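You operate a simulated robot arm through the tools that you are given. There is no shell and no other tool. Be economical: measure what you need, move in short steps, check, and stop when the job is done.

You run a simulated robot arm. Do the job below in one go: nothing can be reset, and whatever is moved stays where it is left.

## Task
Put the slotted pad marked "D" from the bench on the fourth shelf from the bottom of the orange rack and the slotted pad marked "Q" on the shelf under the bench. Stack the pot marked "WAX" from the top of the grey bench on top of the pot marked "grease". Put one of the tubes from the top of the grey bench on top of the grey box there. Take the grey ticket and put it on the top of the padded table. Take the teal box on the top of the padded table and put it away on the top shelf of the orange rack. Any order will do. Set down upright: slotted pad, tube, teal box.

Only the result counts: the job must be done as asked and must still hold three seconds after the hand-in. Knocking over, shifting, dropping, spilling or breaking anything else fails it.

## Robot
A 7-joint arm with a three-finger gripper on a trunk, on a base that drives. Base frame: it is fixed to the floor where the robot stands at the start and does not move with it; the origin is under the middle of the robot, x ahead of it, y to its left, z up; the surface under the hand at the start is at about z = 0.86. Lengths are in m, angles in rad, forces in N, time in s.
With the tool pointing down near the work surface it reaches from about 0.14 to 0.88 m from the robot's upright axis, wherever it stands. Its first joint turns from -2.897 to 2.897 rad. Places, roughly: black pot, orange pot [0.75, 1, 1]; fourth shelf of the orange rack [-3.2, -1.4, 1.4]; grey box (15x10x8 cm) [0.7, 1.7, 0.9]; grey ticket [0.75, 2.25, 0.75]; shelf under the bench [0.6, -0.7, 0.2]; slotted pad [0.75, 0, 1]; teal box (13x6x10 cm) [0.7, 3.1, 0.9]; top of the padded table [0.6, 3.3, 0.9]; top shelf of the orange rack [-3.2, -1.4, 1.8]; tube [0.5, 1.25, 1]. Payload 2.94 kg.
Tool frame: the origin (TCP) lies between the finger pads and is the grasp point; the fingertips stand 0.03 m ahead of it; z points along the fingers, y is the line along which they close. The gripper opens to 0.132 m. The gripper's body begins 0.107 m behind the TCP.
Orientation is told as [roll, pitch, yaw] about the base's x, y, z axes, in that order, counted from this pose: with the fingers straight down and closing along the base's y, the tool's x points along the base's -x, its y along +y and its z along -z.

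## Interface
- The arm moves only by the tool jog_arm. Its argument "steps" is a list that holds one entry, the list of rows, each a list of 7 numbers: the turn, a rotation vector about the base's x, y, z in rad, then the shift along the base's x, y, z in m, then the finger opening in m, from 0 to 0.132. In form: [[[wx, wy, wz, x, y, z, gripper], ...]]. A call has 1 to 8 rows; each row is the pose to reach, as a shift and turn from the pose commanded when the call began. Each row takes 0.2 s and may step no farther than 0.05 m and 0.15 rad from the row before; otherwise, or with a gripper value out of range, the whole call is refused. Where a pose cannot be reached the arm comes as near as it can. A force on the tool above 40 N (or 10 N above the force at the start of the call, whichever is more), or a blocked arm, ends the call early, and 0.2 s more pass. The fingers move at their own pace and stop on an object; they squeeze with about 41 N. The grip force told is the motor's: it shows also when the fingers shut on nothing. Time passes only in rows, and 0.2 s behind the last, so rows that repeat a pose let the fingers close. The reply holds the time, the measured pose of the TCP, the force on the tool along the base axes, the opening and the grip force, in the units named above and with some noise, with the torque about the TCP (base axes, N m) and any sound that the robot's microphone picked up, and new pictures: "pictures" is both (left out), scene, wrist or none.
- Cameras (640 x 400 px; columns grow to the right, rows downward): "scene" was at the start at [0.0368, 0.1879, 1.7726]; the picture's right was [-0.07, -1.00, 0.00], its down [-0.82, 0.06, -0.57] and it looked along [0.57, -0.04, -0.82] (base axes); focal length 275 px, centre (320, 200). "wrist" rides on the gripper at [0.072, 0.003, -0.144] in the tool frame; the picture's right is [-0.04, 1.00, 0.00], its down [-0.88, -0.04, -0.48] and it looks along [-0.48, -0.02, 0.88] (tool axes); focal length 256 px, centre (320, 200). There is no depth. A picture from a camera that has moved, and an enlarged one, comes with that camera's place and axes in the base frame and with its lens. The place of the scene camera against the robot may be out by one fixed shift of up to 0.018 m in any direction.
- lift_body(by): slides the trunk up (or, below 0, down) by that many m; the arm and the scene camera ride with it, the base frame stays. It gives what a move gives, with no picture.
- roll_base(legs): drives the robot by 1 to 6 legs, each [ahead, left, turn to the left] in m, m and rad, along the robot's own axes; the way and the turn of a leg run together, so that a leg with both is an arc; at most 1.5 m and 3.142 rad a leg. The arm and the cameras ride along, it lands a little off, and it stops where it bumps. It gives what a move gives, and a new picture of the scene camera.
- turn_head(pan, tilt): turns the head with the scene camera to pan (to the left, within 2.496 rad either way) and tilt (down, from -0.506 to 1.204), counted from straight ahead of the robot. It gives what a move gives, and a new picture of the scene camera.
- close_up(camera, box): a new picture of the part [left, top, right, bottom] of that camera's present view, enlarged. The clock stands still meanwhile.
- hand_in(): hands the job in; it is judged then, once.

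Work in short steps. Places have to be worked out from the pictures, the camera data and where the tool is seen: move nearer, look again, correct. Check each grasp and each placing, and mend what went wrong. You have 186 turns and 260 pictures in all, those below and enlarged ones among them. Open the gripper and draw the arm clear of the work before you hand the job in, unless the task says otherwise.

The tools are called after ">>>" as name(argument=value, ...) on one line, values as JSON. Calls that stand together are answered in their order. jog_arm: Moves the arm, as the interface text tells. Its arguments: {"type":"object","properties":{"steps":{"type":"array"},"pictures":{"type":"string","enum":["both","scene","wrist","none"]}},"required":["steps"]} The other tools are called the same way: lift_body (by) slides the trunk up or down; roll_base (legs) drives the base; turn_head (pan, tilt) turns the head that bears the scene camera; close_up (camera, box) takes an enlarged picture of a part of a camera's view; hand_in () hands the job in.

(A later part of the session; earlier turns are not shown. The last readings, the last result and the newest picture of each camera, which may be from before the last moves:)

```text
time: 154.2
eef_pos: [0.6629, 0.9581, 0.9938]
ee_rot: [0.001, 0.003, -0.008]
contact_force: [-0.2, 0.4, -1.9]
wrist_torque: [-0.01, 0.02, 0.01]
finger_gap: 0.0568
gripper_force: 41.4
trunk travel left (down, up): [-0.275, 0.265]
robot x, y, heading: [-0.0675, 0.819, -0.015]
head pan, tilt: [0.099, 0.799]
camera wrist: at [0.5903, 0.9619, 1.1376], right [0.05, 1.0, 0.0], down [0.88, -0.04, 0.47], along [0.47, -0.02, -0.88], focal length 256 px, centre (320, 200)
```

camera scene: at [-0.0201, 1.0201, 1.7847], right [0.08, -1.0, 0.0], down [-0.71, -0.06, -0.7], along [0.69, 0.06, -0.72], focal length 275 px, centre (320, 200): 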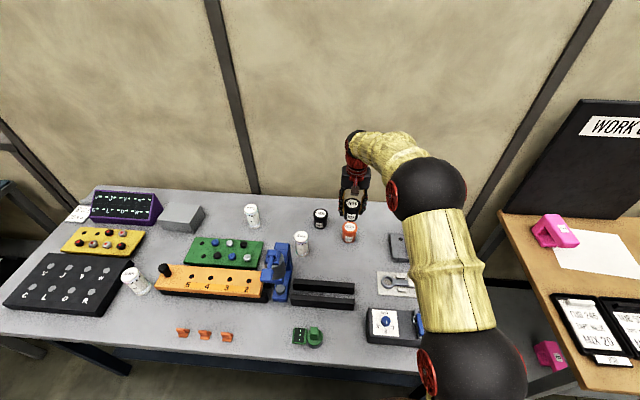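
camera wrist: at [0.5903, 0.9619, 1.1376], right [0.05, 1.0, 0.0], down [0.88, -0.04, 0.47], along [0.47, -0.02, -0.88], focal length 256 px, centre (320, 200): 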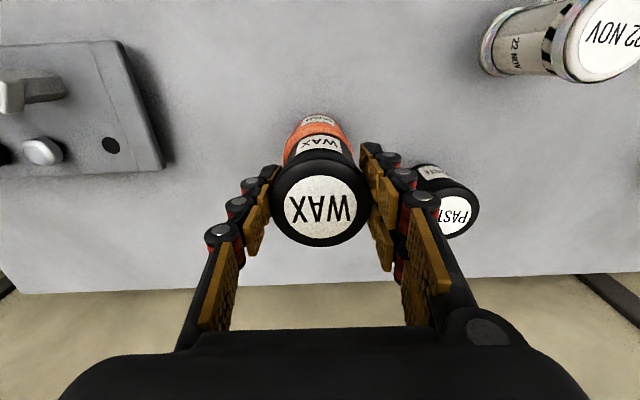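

>>> jog_arm(steps=[[[0, 0, 0, 0, 0, -0.003, 0.0], [0, 0, 0, 0, 0, -0.005, 0.0], [0, 0, 0, 0, 0, -0.007, 0.0], [0, 0, 0, 0, 0, -0.009, 0.0], [0, 0, 0, 0, 0, -0.011, 0.0], [0, 0, 0, 0, 0, -0.013, 0.0]]], pictures="wrist")

>>> close_up(camera="scene", box=[320, 180, 380, 250])

```text
time: 155.6
eef_pos: [0.6647, 0.9584, 0.9875]
ee_rot: [0.004, -0.008, -0.006]
contact_force: [-1.2, -0.2, 35.4]
wrist_torque: [-0.05, -0.01, -0.11]
finger_gap: 0.0569
gripper_force: 41.4
trunk travel left (down, up): [-0.275, 0.265]
robot x, y, heading: [-0.0696, 0.8187, -0.015]
head pan, tilt: [0.099, 0.799]
camera wrist: at [0.5897, 0.962, 1.1301], right [0.05, 1.0, 0.0], down [0.87, -0.05, 0.48], along [0.48, -0.02, -0.88], focal length 256 px, centre (320, 200)
```

wrist: 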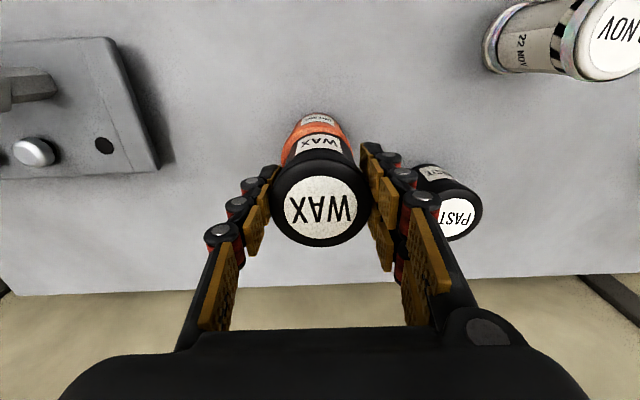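

```text
5.71 times, centred on (350, 215) of scene
camera zoom: at [-0.0236, 1.0188, 1.7852], right [0.08, -1.0, 0.0], down [-0.71, -0.06, -0.7], along [0.7, 0.06, -0.72], focal length 1570 px, centre (149, 114)
```

zoom: 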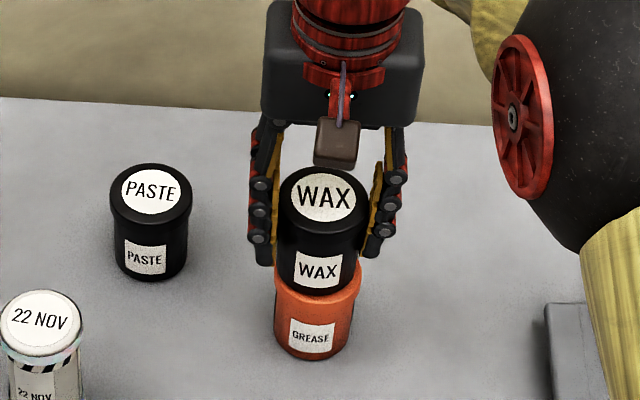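

Contact with 35 N; the stack looks aligned. Relieve the pressure and open gently.

>>> jog_arm(steps=[[[0, 0, 0, 0, 0, 0.003, 0.0], [0, 0, 0, 0, 0, 0.006, 0.0], [0, 0, 0, 0, 0, 0.006, 0.06], [0, 0, 0, 0, 0, 0.006, 0.07], [0, 0, 0, 0, 0, 0.006, 0.09], [0, 0, 0, 0, 0, 0.006, 0.1], [0, 0, 0, 0, 0, 0.006, 0.1]]], pictures="wrist")

```text
time: 157.2
eef_pos: [0.6624, 0.9576, 0.9869]
ee_rot: [0.001, 0.002, -0.008]
contact_force: [0.8, -0.8, -1.0]
wrist_torque: [-0.01, 0.02, -0.01]
finger_gap: 0.1004
gripper_force: 0.0
trunk travel left (down, up): [-0.275, 0.265]
robot x, y, heading: [-0.0696, 0.8194, -0.015]
head pan, tilt: [0.099, 0.799]
camera wrist: at [0.5902, 0.9622, 1.1307], right [0.05, 1.0, 0.0], down [0.88, -0.04, 0.47], along [0.47, -0.02, -0.88], focal length 256 px, centre (320, 200)
```

wrist: 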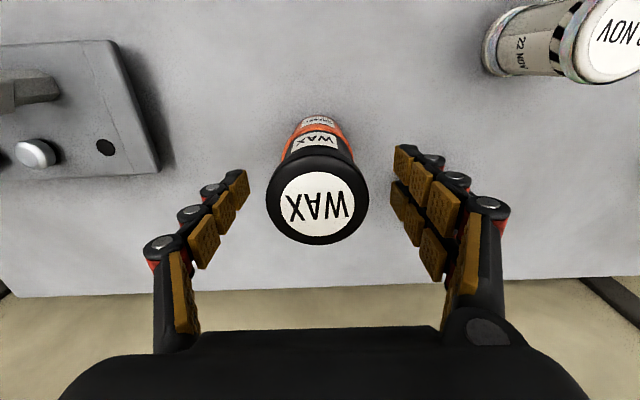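

Released. Rise straight up, then move left to look at the tubes and grey box.

>>> jog_arm(steps=[[[0, 0, 0, 0, 0, 0.03, 0.1], [0, 0, 0, 0, 0, 0.07, 0.1], [0, 0, 0, 0, 0, 0.12, 0.1], [0, 0, 0, 0, 0, 0.17, 0.12], [0, 0, 0, -0.02, 0.04, 0.19, 0.132], [0, 0, 0, -0.04, 0.08, 0.2, 0.132], [0, 0, 0, -0.06, 0.12, 0.2, 0.132], [0, 0, 0, -0.08, 0.16, 0.2, 0.132]]], pictures="both")

>>> close_up(camera="scene", box=[150, 180, 400, 320])

```text
time: 159.0
eef_pos: [0.5811, 1.1185, 1.1878]
ee_rot: [0.001, 0.0, -0.008]
contact_force: [-0.6, -0.4, 0.0]
wrist_torque: [-0.01, -0.02, 0.0]
finger_gap: 0.132
gripper_force: 0.0
trunk travel left (down, up): [-0.275, 0.265]
robot x, y, heading: [-0.0671, 0.8197, -0.015]
head pan, tilt: [0.099, 0.799]
camera scene: at [-0.0204, 1.0205, 1.7846], right [0.08, -1.0, 0.0], down [-0.71, -0.06, -0.7], along [0.69, 0.06, -0.72], focal length 275 px, centre (320, 200)
camera wrist: at [0.5091, 1.1218, 1.3306], right [0.05, 1.0, 0.0], down [0.88, -0.05, 0.48], along [0.47, -0.02, -0.88], focal length 256 px, centre (320, 200)
```

scene: 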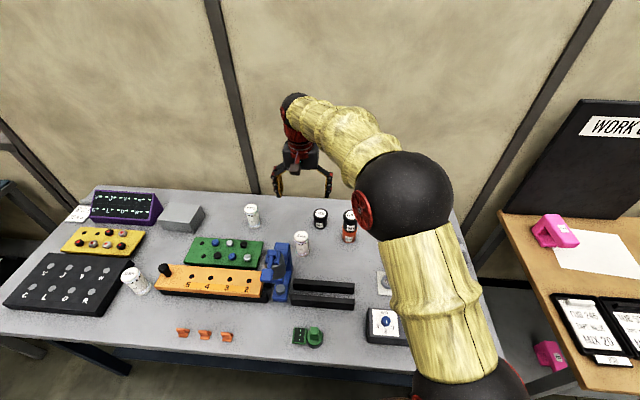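
wrist: 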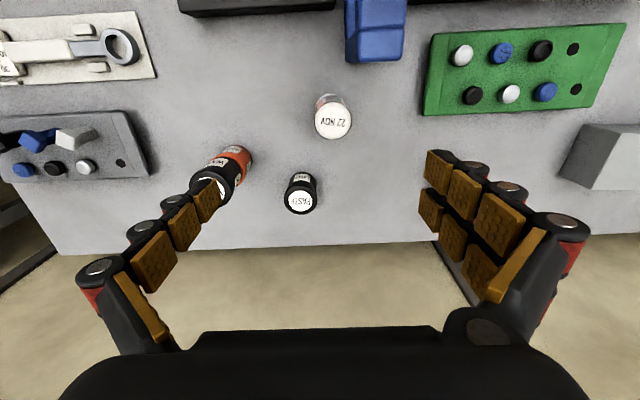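

```text
2.56 times, centred on (275, 250) of scene
camera zoom: at [-0.0204, 1.0205, 1.7846], right [0.08, -1.0, 0.0], down [-0.71, -0.06, -0.7], along [0.69, 0.06, -0.72], focal length 704 px, centre (435, 72)
```

zoom: 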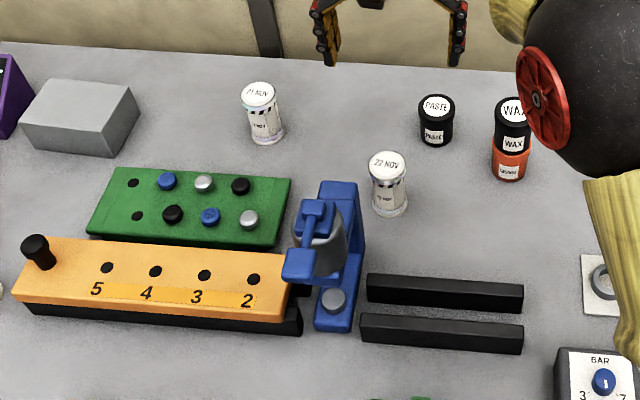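

The stack stands well. The back tube ("21 NOV") is near (0.695,1.36) and the grey box near (0.67,1.65). Strafe the robot left 0.5 m and look.

>>> roll_base(legs=[[0, 0.5, 0.015]])

>>> jog_arm(steps=[[[0, 0, 0, 0, -0.04, 0.0, 0.132], [0, 0, 0, 0.0, -0.08, 0, 0.132], [0, 0, 0, 0.0, -0.12, 0, 0.132], [0, 0, 0, 0.0, -0.16, 0, 0.132]]], pictures="wrist")

```text
time: 162.0
eef_pos: [0.5818, 1.6265, 1.1863]
ee_rot: [0.004, 0.002, 0.004]
contact_force: [-1.2, 1.1, 0.1]
wrist_torque: [-0.04, 0.0, 0.01]
finger_gap: 0.1323
gripper_force: 0.1
trunk travel left (down, up): [-0.275, 0.265]
robot x, y, heading: [-0.0662, 1.3193, -0.003]
head pan, tilt: [0.099, 0.799]
camera scene: at [-0.0173, 1.5228, 1.7847], right [0.1, -1.0, 0.0], down [-0.71, -0.07, -0.7], along [0.69, 0.07, -0.72], focal length 275 px, centre (320, 200)
```

scene: 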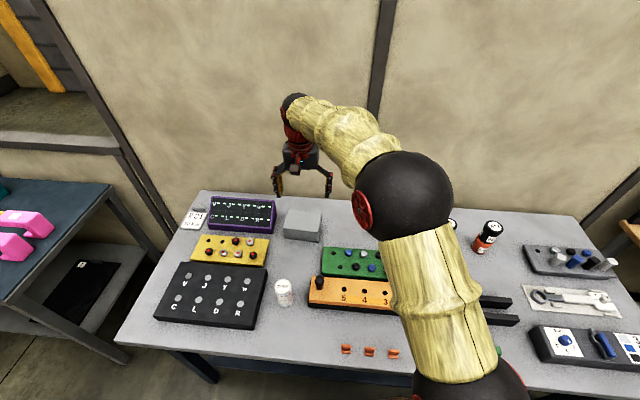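

```text
time: 163.0
eef_pos: [0.583, 1.4652, 1.1881]
ee_rot: [0.001, 0.003, 0.005]
contact_force: [-0.3, 0.2, 0.6]
wrist_torque: [0.02, -0.01, -0.03]
finger_gap: 0.1318
gripper_force: 0.0
trunk travel left (down, up): [-0.275, 0.265]
robot x, y, heading: [-0.063, 1.3196, -0.002]
head pan, tilt: [0.099, 0.799]
camera wrist: at [0.511, 1.4692, 1.3309], right [0.04, 1.0, 0.0], down [0.88, -0.03, 0.47], along [0.47, -0.02, -0.88], focal length 256 px, centre (320, 200)
```

wrist: 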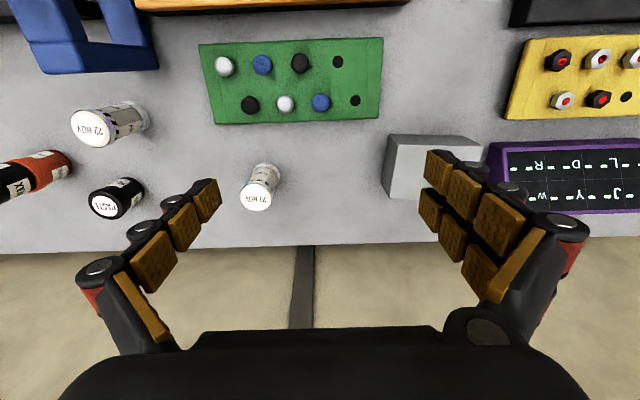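

Tube at about (0.697,1.358). Move over it.

>>> jog_arm(steps=[[[0, 0, 0, 0.03, -0.027, -0.01, 0.132], [0, 0, 0, 0.06, -0.054, -0.02, 0.132], [0, 0, 0, 0.09, -0.08, -0.04, 0.132], [0, 0, 0, 0.114, -0.106, -0.06, 0.132], [0, 0, 0, 0.114, -0.106, -0.1, 0.132]]], pictures="wrist")

```text
time: 164.2
eef_pos: [0.696, 1.3612, 1.0866]
ee_rot: [0.002, -0.001, 0.006]
contact_force: [-0.2, -0.1, 1.0]
wrist_torque: [0.02, -0.01, 0.0]
finger_gap: 0.1319
gripper_force: 0.1
trunk travel left (down, up): [-0.275, 0.265]
robot x, y, heading: [-0.0633, 1.3186, -0.0]
head pan, tilt: [0.099, 0.799]
camera wrist: at [0.6249, 1.3641, 1.23], right [0.04, 1.0, 0.0], down [0.88, -0.03, 0.48], along [0.47, -0.02, -0.88], focal length 256 px, centre (320, 200)
```

wrist: 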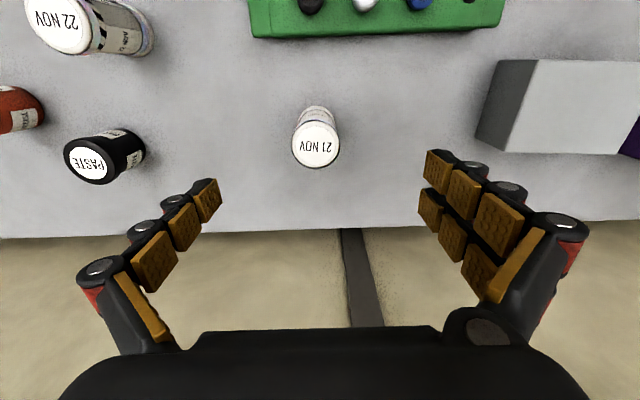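

Tube refined (0.703,1.355), top≈0.95. Descend and grip at z≈0.915.

>>> jog_arm(steps=[[[0, 0, 0, 0.007, -0.006, -0.04, 0.132], [0, 0, 0, 0.007, -0.006, -0.085, 0.132], [0, 0, 0, 0.007, -0.006, -0.13, 0.132], [0, 0, 0, 0.007, -0.006, -0.17, 0.132], [0, 0, 0, 0.007, -0.006, -0.17, 0.09], [0, 0, 0, 0.007, -0.006, -0.17, 0.05], [0, 0, 0, 0.007, -0.006, -0.17, 0.0], [0, 0, 0, 0.007, -0.006, -0.17, 0.0]]], pictures="none")

>>> jog_arm(steps=[[[0, 0, 0, 0, 0, 0, 0.0], [0, 0, 0, 0, 0, 0, 0.0], [0, 0, 0, 0, 0, 0, 0.0], [0, 0, 0, 0, 0, 0, 0.0]]], pictures="wrist")

```text
time: 166.0
eef_pos: [0.7032, 1.3554, 0.9159]
ee_rot: [0.002, 0.002, 0.006]
contact_force: [-0.2, -0.4, 0.0]
wrist_torque: [-0.02, 0.02, -0.02]
finger_gap: 0.0692
gripper_force: 1.6
trunk travel left (down, up): [-0.275, 0.265]
robot x, y, heading: [-0.0633, 1.3225, -0.003]
head pan, tilt: [0.099, 0.799]
```

```text
time: 167.0
eef_pos: [0.7028, 1.3566, 0.9165]
ee_rot: [0.002, 0.002, 0.004]
contact_force: [-0.3, 0.1, 0.3]
wrist_torque: [0.01, -0.02, 0.0]
finger_gap: 0.0461
gripper_force: 41.1
trunk travel left (down, up): [-0.275, 0.265]
robot x, y, heading: [-0.0623, 1.3266, -0.002]
head pan, tilt: [0.099, 0.799]
camera wrist: at [0.6313, 1.3583, 1.0602], right [0.04, 1.0, 0.0], down [0.88, -0.03, 0.47], along [0.47, -0.02, -0.88], focal length 256 px, centre (320, 200)
```

wrist: 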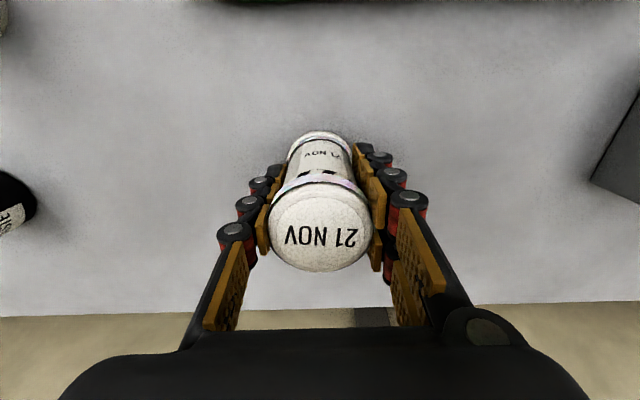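

Tube held (0.046). Lift 0.16 and carry toward the box centre, about (0.68,1.655).

>>> jog_arm(steps=[[[0, 0, 0, 0, 0, 0.045, 0.0], [0, 0, 0, 0, 0, 0.09, 0.0], [0, 0, 0, 0, 0, 0.135, 0.0], [0, 0, 0, 0, 0, 0.18, 0.0], [0, 0, 0, 0, 0.045, 0.18, 0.0], [0, 0, 0, -0.005, 0.09, 0.18, 0.0], [0, 0, 0, -0.01, 0.135, 0.18, 0.0], [0, 0, 0, -0.015, 0.18, 0.18, 0.0]]], pictures="wrist")

```text
time: 168.8
eef_pos: [0.6885, 1.5351, 1.0969]
ee_rot: [0.0, 0.003, 0.006]
contact_force: [0.0, 0.3, -1.3]
wrist_torque: [-0.03, -0.03, 0.02]
finger_gap: 0.046
gripper_force: 40.7
trunk travel left (down, up): [-0.275, 0.265]
robot x, y, heading: [-0.0634, 1.3208, -0.01]
head pan, tilt: [0.099, 0.799]
camera wrist: at [0.6168, 1.5386, 1.2392], right [0.04, 1.0, 0.0], down [0.88, -0.03, 0.47], along [0.47, -0.02, -0.88], focal length 256 px, centre (320, 200)
```

wrist: 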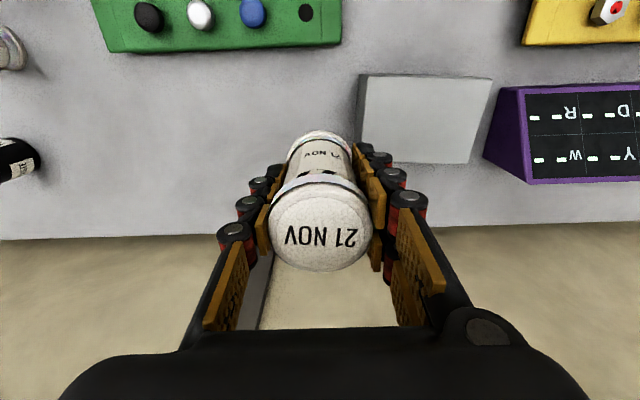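

Box top centre is about (0.683,1.653). Move over (0.683,1.646), keeping a margin from the purple case, then lower.

>>> jog_arm(steps=[[[0, 0, 0, -0.002, 0.045, 0, 0.0], [0, 0, 0, -0.004, 0.09, 0, 0.0], [0, 0, 0, -0.005, 0.111, 0, 0.0], [0, 0, 0, -0.005, 0.111, -0.04, 0.0], [0, 0, 0, -0.005, 0.111, -0.075, 0.0], [0, 0, 0, -0.005, 0.111, -0.085, 0.0]]], pictures="both")

>>> close_up(camera="scene", box=[240, 150, 360, 260])

```text
time: 170.2
eef_pos: [0.6843, 1.6477, 1.0125]
ee_rot: [0.003, 0.003, 0.006]
contact_force: [-0.9, 0.3, -0.7]
wrist_torque: [-0.01, 0.0, 0.0]
finger_gap: 0.0461
gripper_force: 41.0
trunk travel left (down, up): [-0.275, 0.265]
robot x, y, heading: [-0.0627, 1.3207, -0.006]
head pan, tilt: [0.099, 0.799]
camera scene: at [-0.0172, 1.5224, 1.7847], right [0.1, -1.0, 0.0], down [-0.71, -0.07, -0.7], along [0.69, 0.07, -0.72], focal length 275 px, centre (320, 200)
camera wrist: at [0.6121, 1.65, 1.1553], right [0.04, 1.0, 0.0], down [0.88, -0.03, 0.47], along [0.47, -0.02, -0.88], focal length 256 px, centre (320, 200)
```

scene: 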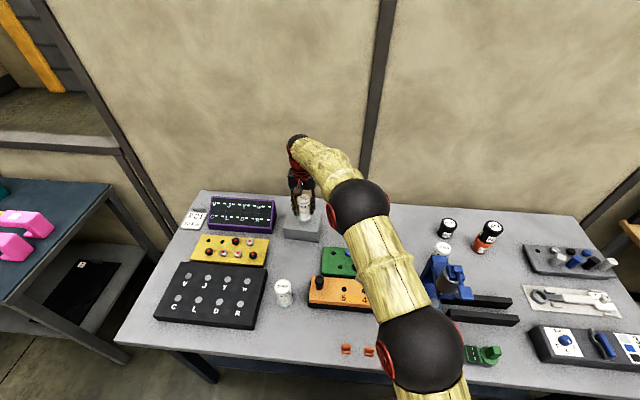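
wrist: 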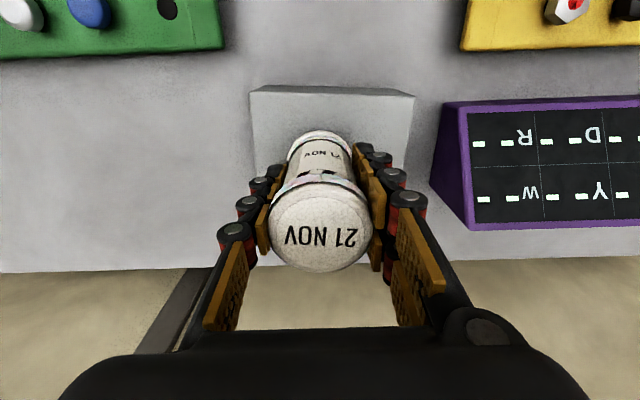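

```text
3.64 times, centred on (300, 205) of scene
camera zoom: at [-0.0172, 1.5224, 1.7847], right [0.1, -1.0, 0.0], down [-0.71, -0.07, -0.7], along [0.69, 0.07, -0.72], focal length 999 px, centre (393, 182)
```

zoom: 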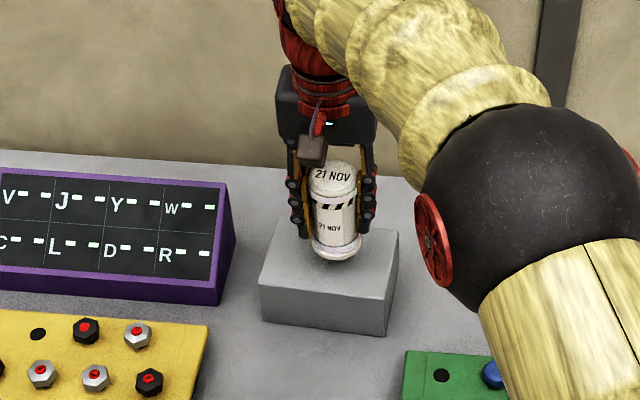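

Well centred. Lower to contact.

>>> jog_arm(steps=[[[0, 0, 0, 0, 0, -0.005, 0.0], [0, 0, 0, 0, 0, -0.01, 0.0], [0, 0, 0, 0, 0, -0.013, 0.0], [0, 0, 0, 0, 0, -0.016, 0.0], [0, 0, 0, 0, 0, -0.019, 0.0], [0, 0, 0, 0, 0, -0.021, 0.0]]], pictures="none")

```text
time: 171.6
eef_pos: [0.6842, 1.6466, 0.9898]
ee_rot: [0.001, 0.0, 0.005]
contact_force: [0.6, -0.8, -2.0]
wrist_torque: [0.01, 0.05, -0.01]
finger_gap: 0.0463
gripper_force: 40.8
trunk travel left (down, up): [-0.275, 0.265]
robot x, y, heading: [-0.0658, 1.3246, -0.007]
head pan, tilt: [0.099, 0.799]
```

>>> jog_arm(steps=[[[0, 0, 0, 0, 0, -0.002, 0.0], [0, 0, 0, 0, 0, -0.004, 0.0], [0, 0, 0, 0, 0, -0.006, 0.0], [0, 0, 0, 0, 0, -0.008, 0.0]]], pictures="none")

```text
time: 172.6
eef_pos: [0.6834, 1.6477, 0.9869]
ee_rot: [0.005, -0.004, 0.007]
contact_force: [-2.1, -2.3, 20.7]
wrist_torque: [-0.34, 0.57, 0.03]
finger_gap: 0.0462
gripper_force: 40.9
trunk travel left (down, up): [-0.275, 0.265]
robot x, y, heading: [-0.0659, 1.3235, -0.005]
head pan, tilt: [0.099, 0.799]
```

In contact. Relieve and open to 0.08.

>>> jog_arm(steps=[[[0, 0, 0, 0, 0, 0.004, 0.0], [0, 0, 0, 0, 0, 0.005, 0.05], [0, 0, 0, 0, 0, 0.005, 0.06], [0, 0, 0, 0, 0, 0.005, 0.07], [0, 0, 0, 0, 0, 0.005, 0.08], [0, 0, 0, 0, 0, 0.005, 0.08]]], pictures="wrist")

```text
time: 174.0
eef_pos: [0.6836, 1.646, 0.9875]
ee_rot: [0.002, 0.001, 0.004]
contact_force: [-0.5, 0.2, 0.8]
wrist_torque: [0.0, 0.01, 0.01]
finger_gap: 0.0802
gripper_force: 0.0
trunk travel left (down, up): [-0.275, 0.265]
robot x, y, heading: [-0.0667, 1.3209, -0.003]
head pan, tilt: [0.099, 0.799]
camera wrist: at [0.6116, 1.6493, 1.131], right [0.04, 1.0, 0.0], down [0.88, -0.03, 0.47], along [0.47, -0.02, -0.88], focal length 256 px, centre (320, 200)
```

wrist: 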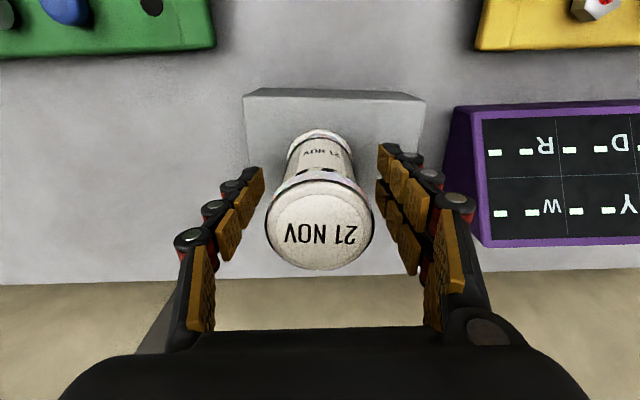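

Released. Rise straight up, then check and head for the ticket at the left end of the bench.

>>> jog_arm(steps=[[[0, 0, 0, 0, 0, 0.03, 0.08], [0, 0, 0, 0, 0, 0.07, 0.08], [0, 0, 0, 0, 0, 0.12, 0.08], [0, 0, 0, 0, 0, 0.17, 0.1], [0, 0, 0, -0.03, 0.03, 0.2, 0.132], [0, 0, 0, -0.06, 0.06, 0.22, 0.132], [0, 0, 0, -0.09, 0.1, 0.22, 0.132], [0, 0, 0, -0.1, 0.14, 0.22, 0.132]]], pictures="wrist")

>>> roll_base(legs=[[0, 0.4, 0]])

```text
refused: row 5 steps farther than a row can; nothing moved
```

```text
time: 176.5
eef_pos: [0.6847, 2.048, 0.9866]
ee_rot: [0.003, 0.002, 0.007]
contact_force: [-0.1, 0.3, 0.9]
wrist_torque: [-0.01, 0.01, 0.02]
finger_gap: 0.0801
gripper_force: 0.1
trunk travel left (down, up): [-0.275, 0.265]
robot x, y, heading: [-0.0605, 1.722, -0.003]
head pan, tilt: [0.099, 0.799]
camera scene: at [-0.0158, 1.9226, 1.7847], right [0.1, -1.0, 0.0], down [-0.71, -0.07, -0.7], along [0.69, 0.07, -0.72], focal length 275 px, centre (320, 200)
```

scene: 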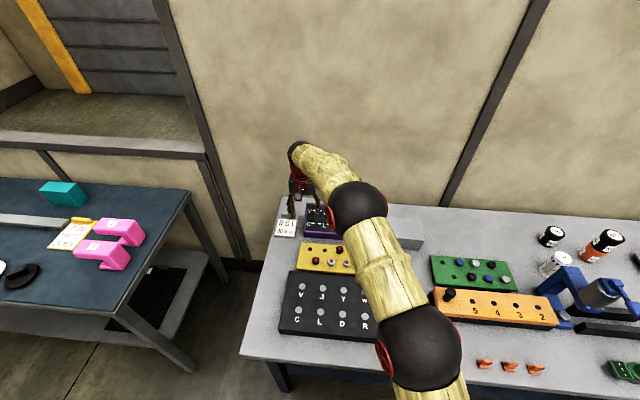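

The lift was refused, but the strafe ran anyway with the fingers still around the tube. I need to see what happened before moving.

>>> close_up(camera="scene", box=[260, 160, 460, 280])

>>> close_up(camera="wrist", box=[0, 0, 640, 400])

```text
3.20 times, centred on (360, 220) of scene
camera zoom: at [-0.0158, 1.9226, 1.7847], right [0.1, -1.0, 0.0], down [-0.71, -0.07, -0.7], along [0.69, 0.07, -0.72], focal length 879 px, centre (192, 136)
```

zoom: 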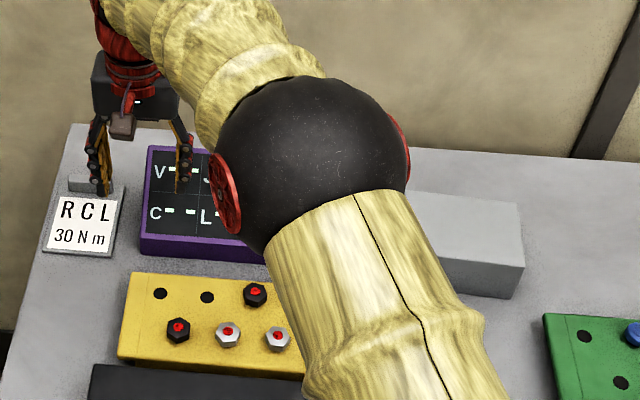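

```text
1.00 times, centred on (320, 200) of wrist (not enlarged: the box is as wide or as high as the picture)
camera zoom: at [0.6128, 2.05, 1.1309], right [0.04, 1.0, 0.0], down [0.88, -0.03, 0.47], along [0.47, -0.02, -0.88], focal length 256 px, centre (320, 200)
```

zoom: 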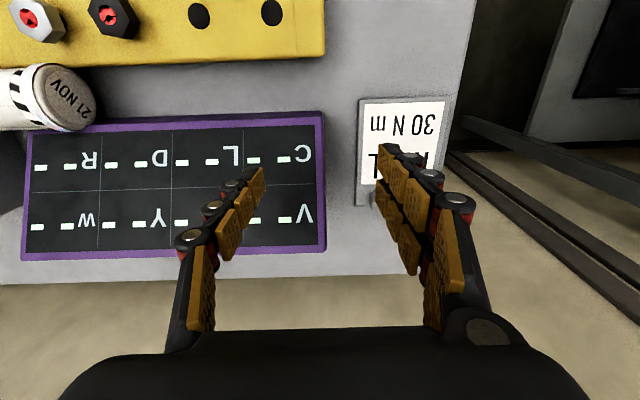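

The tube has toppled and lies between the box and the purple case. I'll raise the hand and inspect, then pick it up again and set it upright on the box.

>>> jog_arm(steps=[[[0, 0, 0, 0, 0, 0.04, 0.08], [0, 0, 0, 0, 0, 0.08, 0.08], [0, 0, 0, 0, 0, 0.12, 0.1], [0, 0, 0, 0, 0, 0.16, 0.12], [0, 0, 0, 0, 0, 0.2, 0.132], [0, 0, 0, -0.03, -0.04, 0.2, 0.132], [0, 0, 0, -0.06, -0.08, 0.2, 0.132], [0, 0, 0, -0.09, -0.12, 0.2, 0.132]]], pictures="wrist")

```text
time: 178.3
eef_pos: [0.5925, 1.9266, 1.1876]
ee_rot: [0.002, -0.001, 0.008]
contact_force: [-0.2, -0.1, 0.0]
wrist_torque: [0.02, -0.07, -0.01]
finger_gap: 0.1322
gripper_force: 0.0
trunk travel left (down, up): [-0.275, 0.265]
robot x, y, heading: [-0.0635, 1.7217, -0.005]
head pan, tilt: [0.099, 0.799]
camera wrist: at [0.5211, 1.9299, 1.331], right [0.04, 1.0, 0.0], down [0.88, -0.03, 0.48], along [0.48, -0.02, -0.88], focal length 256 px, centre (320, 200)
```

wrist: 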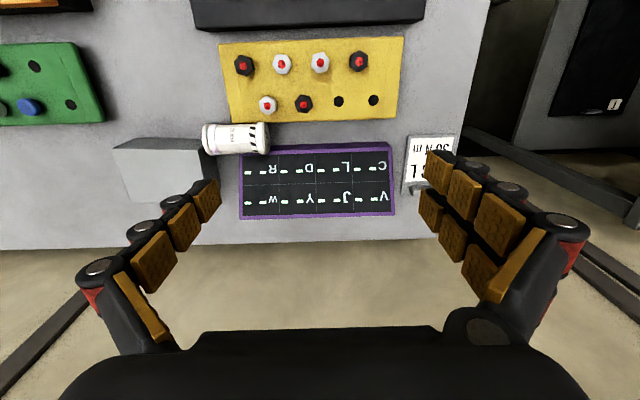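

>>> close_up(camera="wrist", box=[90, 20, 410, 220])

>>> close_up(camera="scene", box=[260, 170, 440, 290])

```text
2.00 times, centred on (250, 120) of wrist
camera zoom: at [0.5211, 1.9299, 1.331], right [0.04, 1.0, 0.0], down [0.88, -0.03, 0.48], along [0.48, -0.02, -0.88], focal length 512 px, centre (460, 360)
```

zoom: 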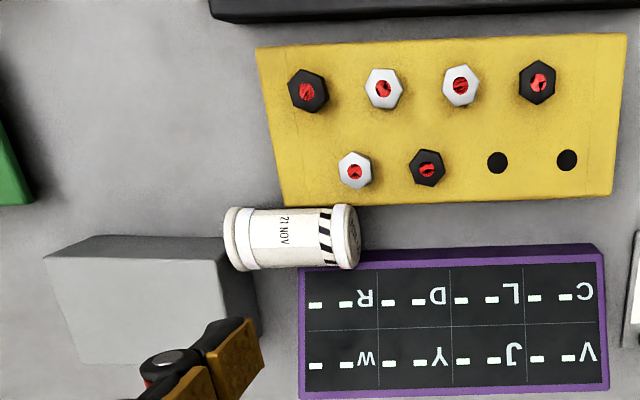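

```text
3.33 times, centred on (350, 230) of scene
camera zoom: at [-0.0171, 1.9215, 1.7849], right [0.1, -1.0, 0.0], down [-0.71, -0.07, -0.7], along [0.69, 0.07, -0.72], focal length 916 px, centre (220, 100)
```

zoom: 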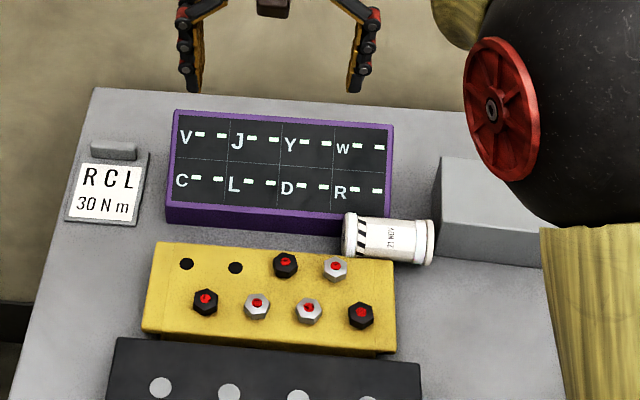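

The box and purple case look unmoved; the tube lies on the bench along y, centre ≈(0.637,1.774), with a free corridor at y 1.735–1.778. I'll yaw the hand -90°, grip the tube there across x, then roll it upright. First yaw and move over it.

>>> jog_arm(steps=[[[0, 0, -0.145, 0.005, -0.02, 0, 0.132], [0, 0, -0.29, 0.01, -0.04, 0, 0.132], [0, 0, -0.435, 0.015, -0.06, 0, 0.132], [0, 0, -0.58, 0.02, -0.08, 0, 0.132], [0, 0, -0.725, 0.025, -0.1, 0, 0.132], [0, 0, -0.87, 0.03, -0.12, 0, 0.132], [0, 0, -1.015, 0.035, -0.14, 0, 0.132], [0, 0, -1.16, 0.04, -0.16, 0, 0.132]]], pictures="none")

>>> jog_arm(steps=[[[0, 0, -0.14, 0, 0, 0, 0.132], [0, 0, -0.28, 0, 0, 0, 0.132], [0, 0, -0.419, 0, 0, 0, 0.132]]], pictures="both")

```text
time: 180.1
eef_pos: [0.6345, 1.7662, 1.1876]
ee_rot: [0.0, 0.002, -1.154]
contact_force: [-0.3, -0.1, 0.7]
wrist_torque: [0.02, 0.03, 0.0]
finger_gap: 0.132
gripper_force: 0.0
trunk travel left (down, up): [-0.275, 0.265]
robot x, y, heading: [-0.0625, 1.7218, -0.007]
head pan, tilt: [0.099, 0.799]
```

```text
time: 180.9
eef_pos: [0.6354, 1.7663, 1.1863]
ee_rot: [0.001, -0.001, -1.574]
contact_force: [0.4, 0.0, -0.5]
wrist_torque: [0.03, 0.01, 0.02]
finger_gap: 0.1325
gripper_force: 0.1
trunk travel left (down, up): [-0.275, 0.265]
robot x, y, heading: [-0.0603, 1.7242, -0.007]
head pan, tilt: [0.099, 0.799]
camera scene: at [-0.016, 1.922, 1.7847], right [0.1, -1.0, 0.0], down [-0.71, -0.07, -0.7], along [0.69, 0.07, -0.72], focal length 275 px, centre (320, 200)
camera wrist: at [0.6383, 1.8395, 1.331], right [1.0, -0.05, 0.0], down [-0.04, -0.88, 0.47], along [-0.02, -0.47, -0.88], focal length 256 px, centre (320, 200)
```

scene: 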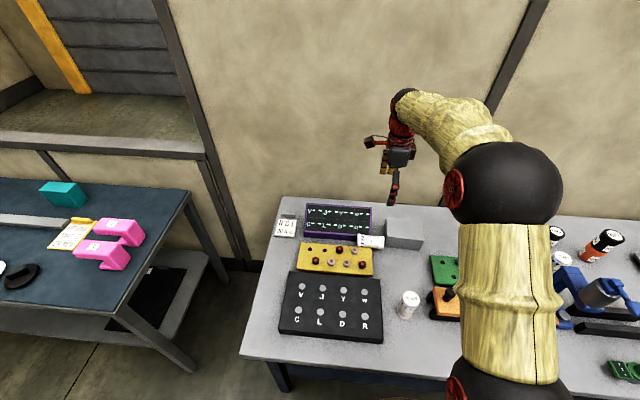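
wrist: 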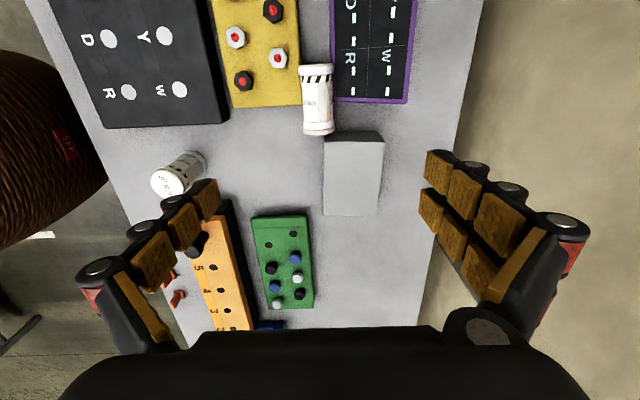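

>>> close_up(camera="wrist", box=[240, 40, 420, 160])

```text
3.33 times, centred on (330, 100) of wrist
camera zoom: at [0.6383, 1.8395, 1.331], right [1.0, -0.05, 0.0], down [-0.04, -0.88, 0.47], along [-0.02, -0.47, -0.88], focal length 853 px, centre (287, 533)
```

zoom: 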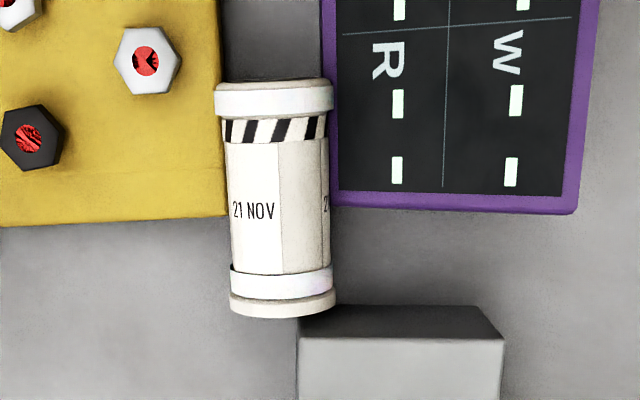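

Tube axis at x≈0.633, y 1.735–1.832. Lower at y 1.754 with the fingers at 0.09 to just above the tube.

>>> jog_arm(steps=[[[0, 0, 0, -0.002, -0.012, -0.045, 0.09], [0, 0, 0, -0.002, -0.012, -0.09, 0.09], [0, 0, 0, -0.002, -0.012, -0.135, 0.09], [0, 0, 0, -0.002, -0.012, -0.18, 0.09], [0, 0, 0, -0.002, -0.012, -0.22, 0.09]]], pictures="wrist")

```text
time: 182.1
eef_pos: [0.6338, 1.754, 0.9672]
ee_rot: [0.001, 0.003, -1.573]
contact_force: [1.0, 0.2, 0.9]
wrist_torque: [0.01, 0.04, -0.02]
finger_gap: 0.0899
gripper_force: 0.0
trunk travel left (down, up): [-0.275, 0.265]
robot x, y, heading: [-0.0576, 1.7214, -0.005]
head pan, tilt: [0.099, 0.799]
camera wrist: at [0.6369, 1.8262, 1.1108], right [1.0, -0.04, 0.0], down [-0.04, -0.88, 0.47], along [-0.02, -0.47, -0.88], focal length 256 px, centre (320, 200)
```

wrist: 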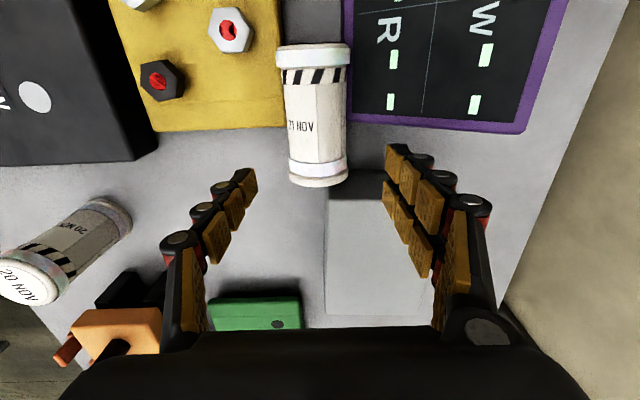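

Lined up. Descend and close on the tube.

>>> jog_arm(steps=[[[0, 0, 0, 0, 0, -0.03, 0.09], [0, 0, 0, 0, 0, -0.055, 0.085], [0, 0, 0, 0, 0, -0.07, 0.08], [0, 0, 0, 0, 0, -0.07, 0.05], [0, 0, 0, 0, 0, -0.07, 0.0], [0, 0, 0, 0, 0, -0.07, 0.0], [0, 0, 0, 0, 0, -0.07, 0.0]]], pictures="wrist")

```text
time: 183.7
eef_pos: [0.6331, 1.755, 0.8964]
ee_rot: [0.0, 0.001, -1.573]
contact_force: [0.4, -0.6, 0.5]
wrist_torque: [-0.02, -0.01, -0.04]
finger_gap: 0.048
gripper_force: 29.1
trunk travel left (down, up): [-0.275, 0.265]
robot x, y, heading: [-0.0644, 1.7208, -0.003]
head pan, tilt: [0.099, 0.799]
camera wrist: at [0.6359, 1.8272, 1.0406], right [1.0, -0.04, 0.0], down [-0.04, -0.88, 0.47], along [-0.02, -0.47, -0.88], focal length 256 px, centre (320, 200)
```

wrist: 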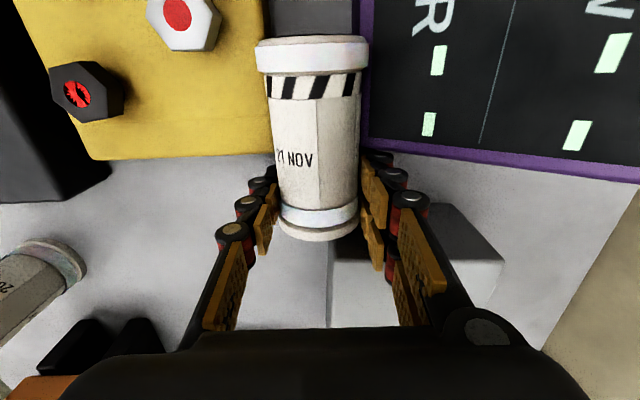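

Gripped. Lift straight up 0.2 and check the tube hasn't slipped.

>>> jog_arm(steps=[[[0, 0, 0, 0, 0, 0, 0.0], [0, 0, 0, 0, 0, 0.03, 0.0], [0, 0, 0, 0, 0, 0.07, 0.0], [0, 0, 0, 0, 0, 0.115, 0.0], [0, 0, 0, 0, 0, 0.16, 0.0], [0, 0, 0, 0, 0, 0.205, 0.0], [0, 0, 0, 0, 0, 0.25, 0.0]]], pictures="wrist")

```text
time: 185.3
eef_pos: [0.6313, 1.7537, 1.1472]
ee_rot: [0.0, 0.0, -1.573]
contact_force: [-0.9, -0.1, -2.2]
wrist_torque: [-0.03, -0.04, -0.04]
finger_gap: 0.0475
gripper_force: 40.7
trunk travel left (down, up): [-0.275, 0.265]
robot x, y, heading: [-0.0647, 1.7208, -0.002]
head pan, tilt: [0.099, 0.799]
camera wrist: at [0.6353, 1.8273, 1.2916], right [1.0, -0.04, 0.0], down [-0.04, -0.88, 0.47], along [-0.02, -0.47, -0.88], focal length 256 px, centre (320, 200)
```

wrist: 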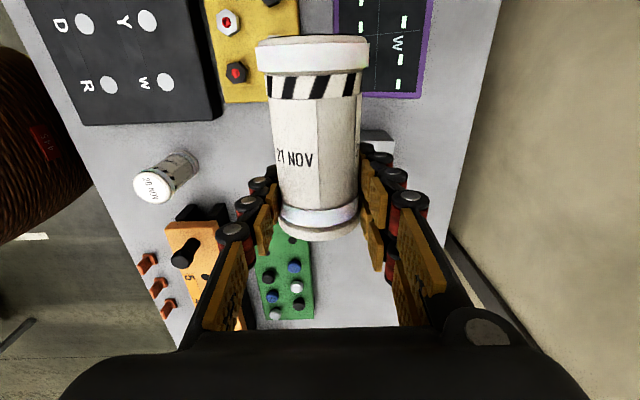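

The tube is aligned, base end 2 cm from the TCP. Strafe right 0.45 m so there's room for the hand to point +y, then roll the hand about +x.

>>> roll_base(legs=[[0, -0.45, 0]])

>>> jog_arm(steps=[[[0.14, 0, 0, -0.005, 0.02, 0.01, 0.0], [0.28, 0, 0, -0.01, 0.04, 0.02, 0.0], [0.42, 0, 0, -0.015, 0.06, 0.03, 0.0], [0.56, 0, 0, -0.02, 0.08, 0.03, 0.0], [0.7, 0, 0, -0.02, 0.1, 0.03, 0.0], [0.84, 0, 0, -0.02, 0.12, 0.03, 0.0]]], pictures="scene")

```text
time: 188.0
eef_pos: [0.6317, 1.3007, 1.1472]
ee_rot: [0.002, 0.001, -1.572]
contact_force: [-0.2, 0.2, -1.5]
wrist_torque: [0.02, -0.01, 0.0]
finger_gap: 0.0474
gripper_force: 40.9
trunk travel left (down, up): [-0.275, 0.265]
robot x, y, heading: [-0.0678, 1.2668, 0.003]
head pan, tilt: [0.099, 0.799]
camera scene: at [-0.0173, 1.4674, 1.7848], right [0.1, -1.0, 0.0], down [-0.71, -0.07, -0.7], along [0.69, 0.07, -0.72], focal length 275 px, centre (320, 200)
```

scene: 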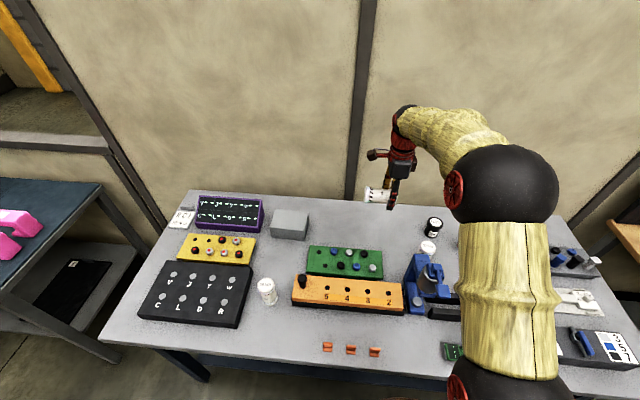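

```text
time: 189.4
eef_pos: [0.6123, 1.4205, 1.1786]
ee_rot: [0.0, 0.843, -1.574]
contact_force: [-0.1, -0.4, -0.8]
wrist_torque: [-0.02, 0.02, 0.05]
finger_gap: 0.0472
gripper_force: 40.9
trunk travel left (down, up): [-0.275, 0.265]
robot x, y, heading: [-0.0646, 1.2702, -0.006]
head pan, tilt: [0.099, 0.799]
camera scene: at [-0.0171, 1.468, 1.7847], right [0.1, -1.0, 0.0], down [-0.71, -0.07, -0.7], along [0.69, 0.07, -0.72], focal length 275 px, centre (320, 200)
```

scene: 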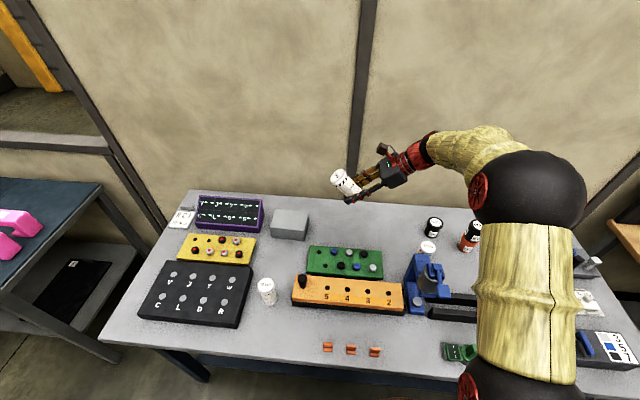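

Rolling works. Continue to a full 90°, moving toward the box but staying high.

>>> jog_arm(steps=[[[0.14, 0, 0, 0.01, 0.02, 0.0, 0.0], [0.28, 0, 0, 0.02, 0.04, 0.0, 0.0], [0.42, 0, 0, 0.03, 0.06, 0.0, 0.0], [0.56, 0, 0, 0.04, 0.08, 0.0, 0.0], [0.7, 0, 0, 0.05, 0.1, 0.0, 0.0], [0.728, 0, 0, 0.06, 0.12, 0.0, 0.0]]], pictures="both")

>>> close_up(camera="scene", box=[250, 130, 450, 260])

```text
time: 190.8
eef_pos: [0.6718, 1.5418, 1.1776]
ee_rot: [-1.069, 1.569, -2.641]
contact_force: [0.5, 1.0, -1.7]
wrist_torque: [0.01, 0.01, 0.04]
finger_gap: 0.0475
gripper_force: 41.0
trunk travel left (down, up): [-0.275, 0.265]
robot x, y, heading: [-0.0626, 1.2645, -0.006]
head pan, tilt: [0.099, 0.799]
camera scene: at [-0.0168, 1.4683, 1.7847], right [0.1, -1.0, 0.0], down [-0.71, -0.07, -0.7], along [0.69, 0.07, -0.72], focal length 275 px, centre (320, 200)
camera wrist: at [0.6752, 1.3985, 1.2496], right [1.0, 0.0, -0.04], down [-0.04, -0.48, -0.88], along [-0.02, 0.88, -0.48], focal length 256 px, centre (320, 200)
```

scene: 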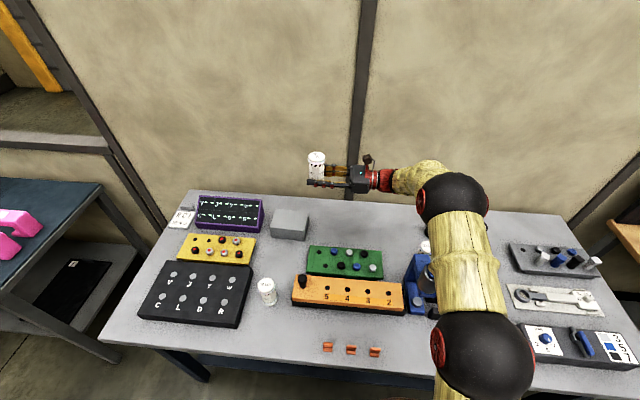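
wrist: 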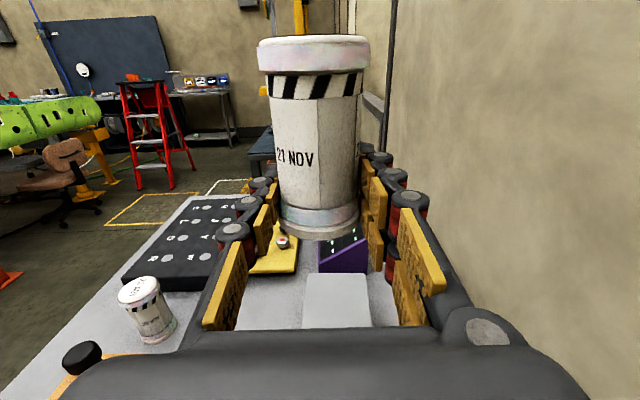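

```text
3.08 times, centred on (350, 195) of scene
camera zoom: at [-0.0168, 1.4683, 1.7847], right [0.1, -1.0, 0.0], down [-0.71, -0.07, -0.7], along [0.69, 0.07, -0.72], focal length 846 px, centre (228, 215)
```

zoom: 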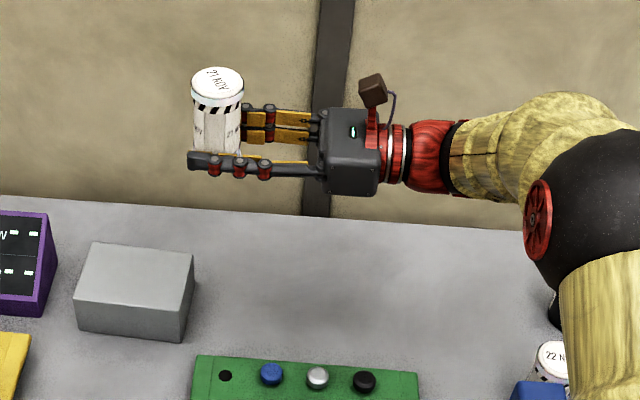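

The tube is upright in the grip. To keep the forearm clear of the other tube and the press, strafe left 0.11 m so the tube sits over the box, then descend stepwise.

>>> roll_base(legs=[[0, 0.105, 0.006]])

>>> jog_arm(steps=[[[0, 0, 0, 0.004, 0, -0.04, 0.0], [0, 0, 0, 0.01, 0, -0.08, 0.0], [0, 0, 0, 0.01, 0, -0.12, 0.0]]], pictures="both")

>>> close_up(camera="scene", box=[250, 150, 490, 310])

```text
time: 192.0
eef_pos: [0.6706, 1.6529, 1.1767]
ee_rot: [-0.58, 1.568, -2.147]
contact_force: [-0.4, 0.1, -0.7]
wrist_torque: [0.0, 0.01, 0.0]
finger_gap: 0.0476
gripper_force: 41.3
trunk travel left (down, up): [-0.275, 0.265]
robot x, y, heading: [-0.066, 1.3736, 0.001]
head pan, tilt: [0.099, 0.799]
camera scene: at [-0.0185, 1.5757, 1.7846], right [0.1, -0.99, 0.0], down [-0.71, -0.07, -0.7], along [0.69, 0.07, -0.72], focal length 275 px, centre (320, 200)
```

scene: 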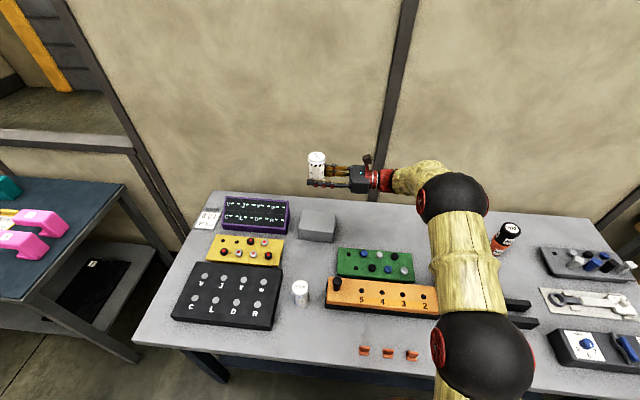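

```text
time: 192.8
eef_pos: [0.68, 1.6536, 1.058]
ee_rot: [-0.352, 1.569, -1.917]
contact_force: [0.7, -0.5, -1.6]
wrist_torque: [-0.09, -0.04, 0.05]
finger_gap: 0.0476
gripper_force: 41.2
trunk travel left (down, up): [-0.275, 0.265]
robot x, y, heading: [-0.0632, 1.3752, 0.003]
head pan, tilt: [0.099, 0.799]
camera scene: at [-0.0181, 1.5746, 1.7847], right [0.1, -0.99, 0.0], down [-0.71, -0.07, -0.7], along [0.69, 0.07, -0.72], focal length 275 px, centre (320, 200)
camera wrist: at [0.6848, 1.5102, 1.1302], right [1.0, 0.01, -0.04], down [-0.04, -0.48, -0.88], along [-0.03, 0.88, -0.48], focal length 256 px, centre (320, 200)
```

scene: 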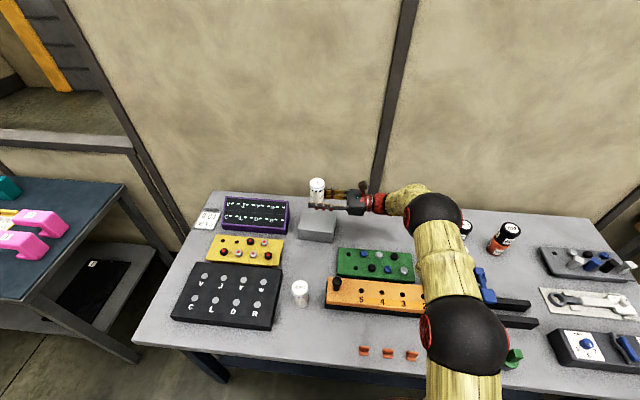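
wrist: 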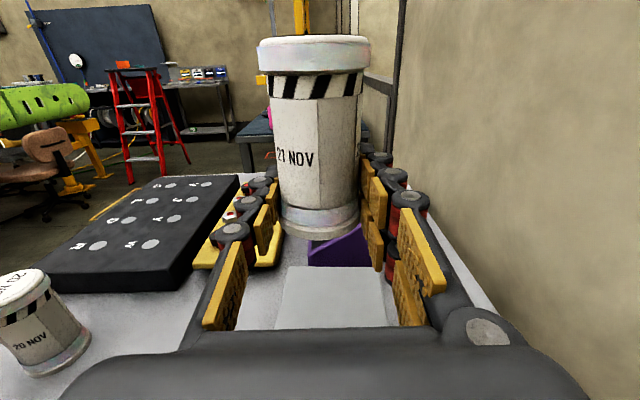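

```text
2.50 times, centred on (370, 230) of scene
camera zoom: at [-0.0181, 1.5746, 1.7847], right [0.1, -0.99, 0.0], down [-0.71, -0.07, -0.7], along [0.69, 0.07, -0.72], focal length 687 px, centre (195, 125)
```

zoom: 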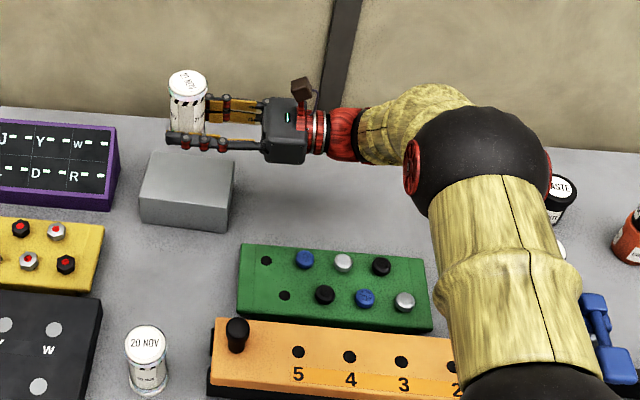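

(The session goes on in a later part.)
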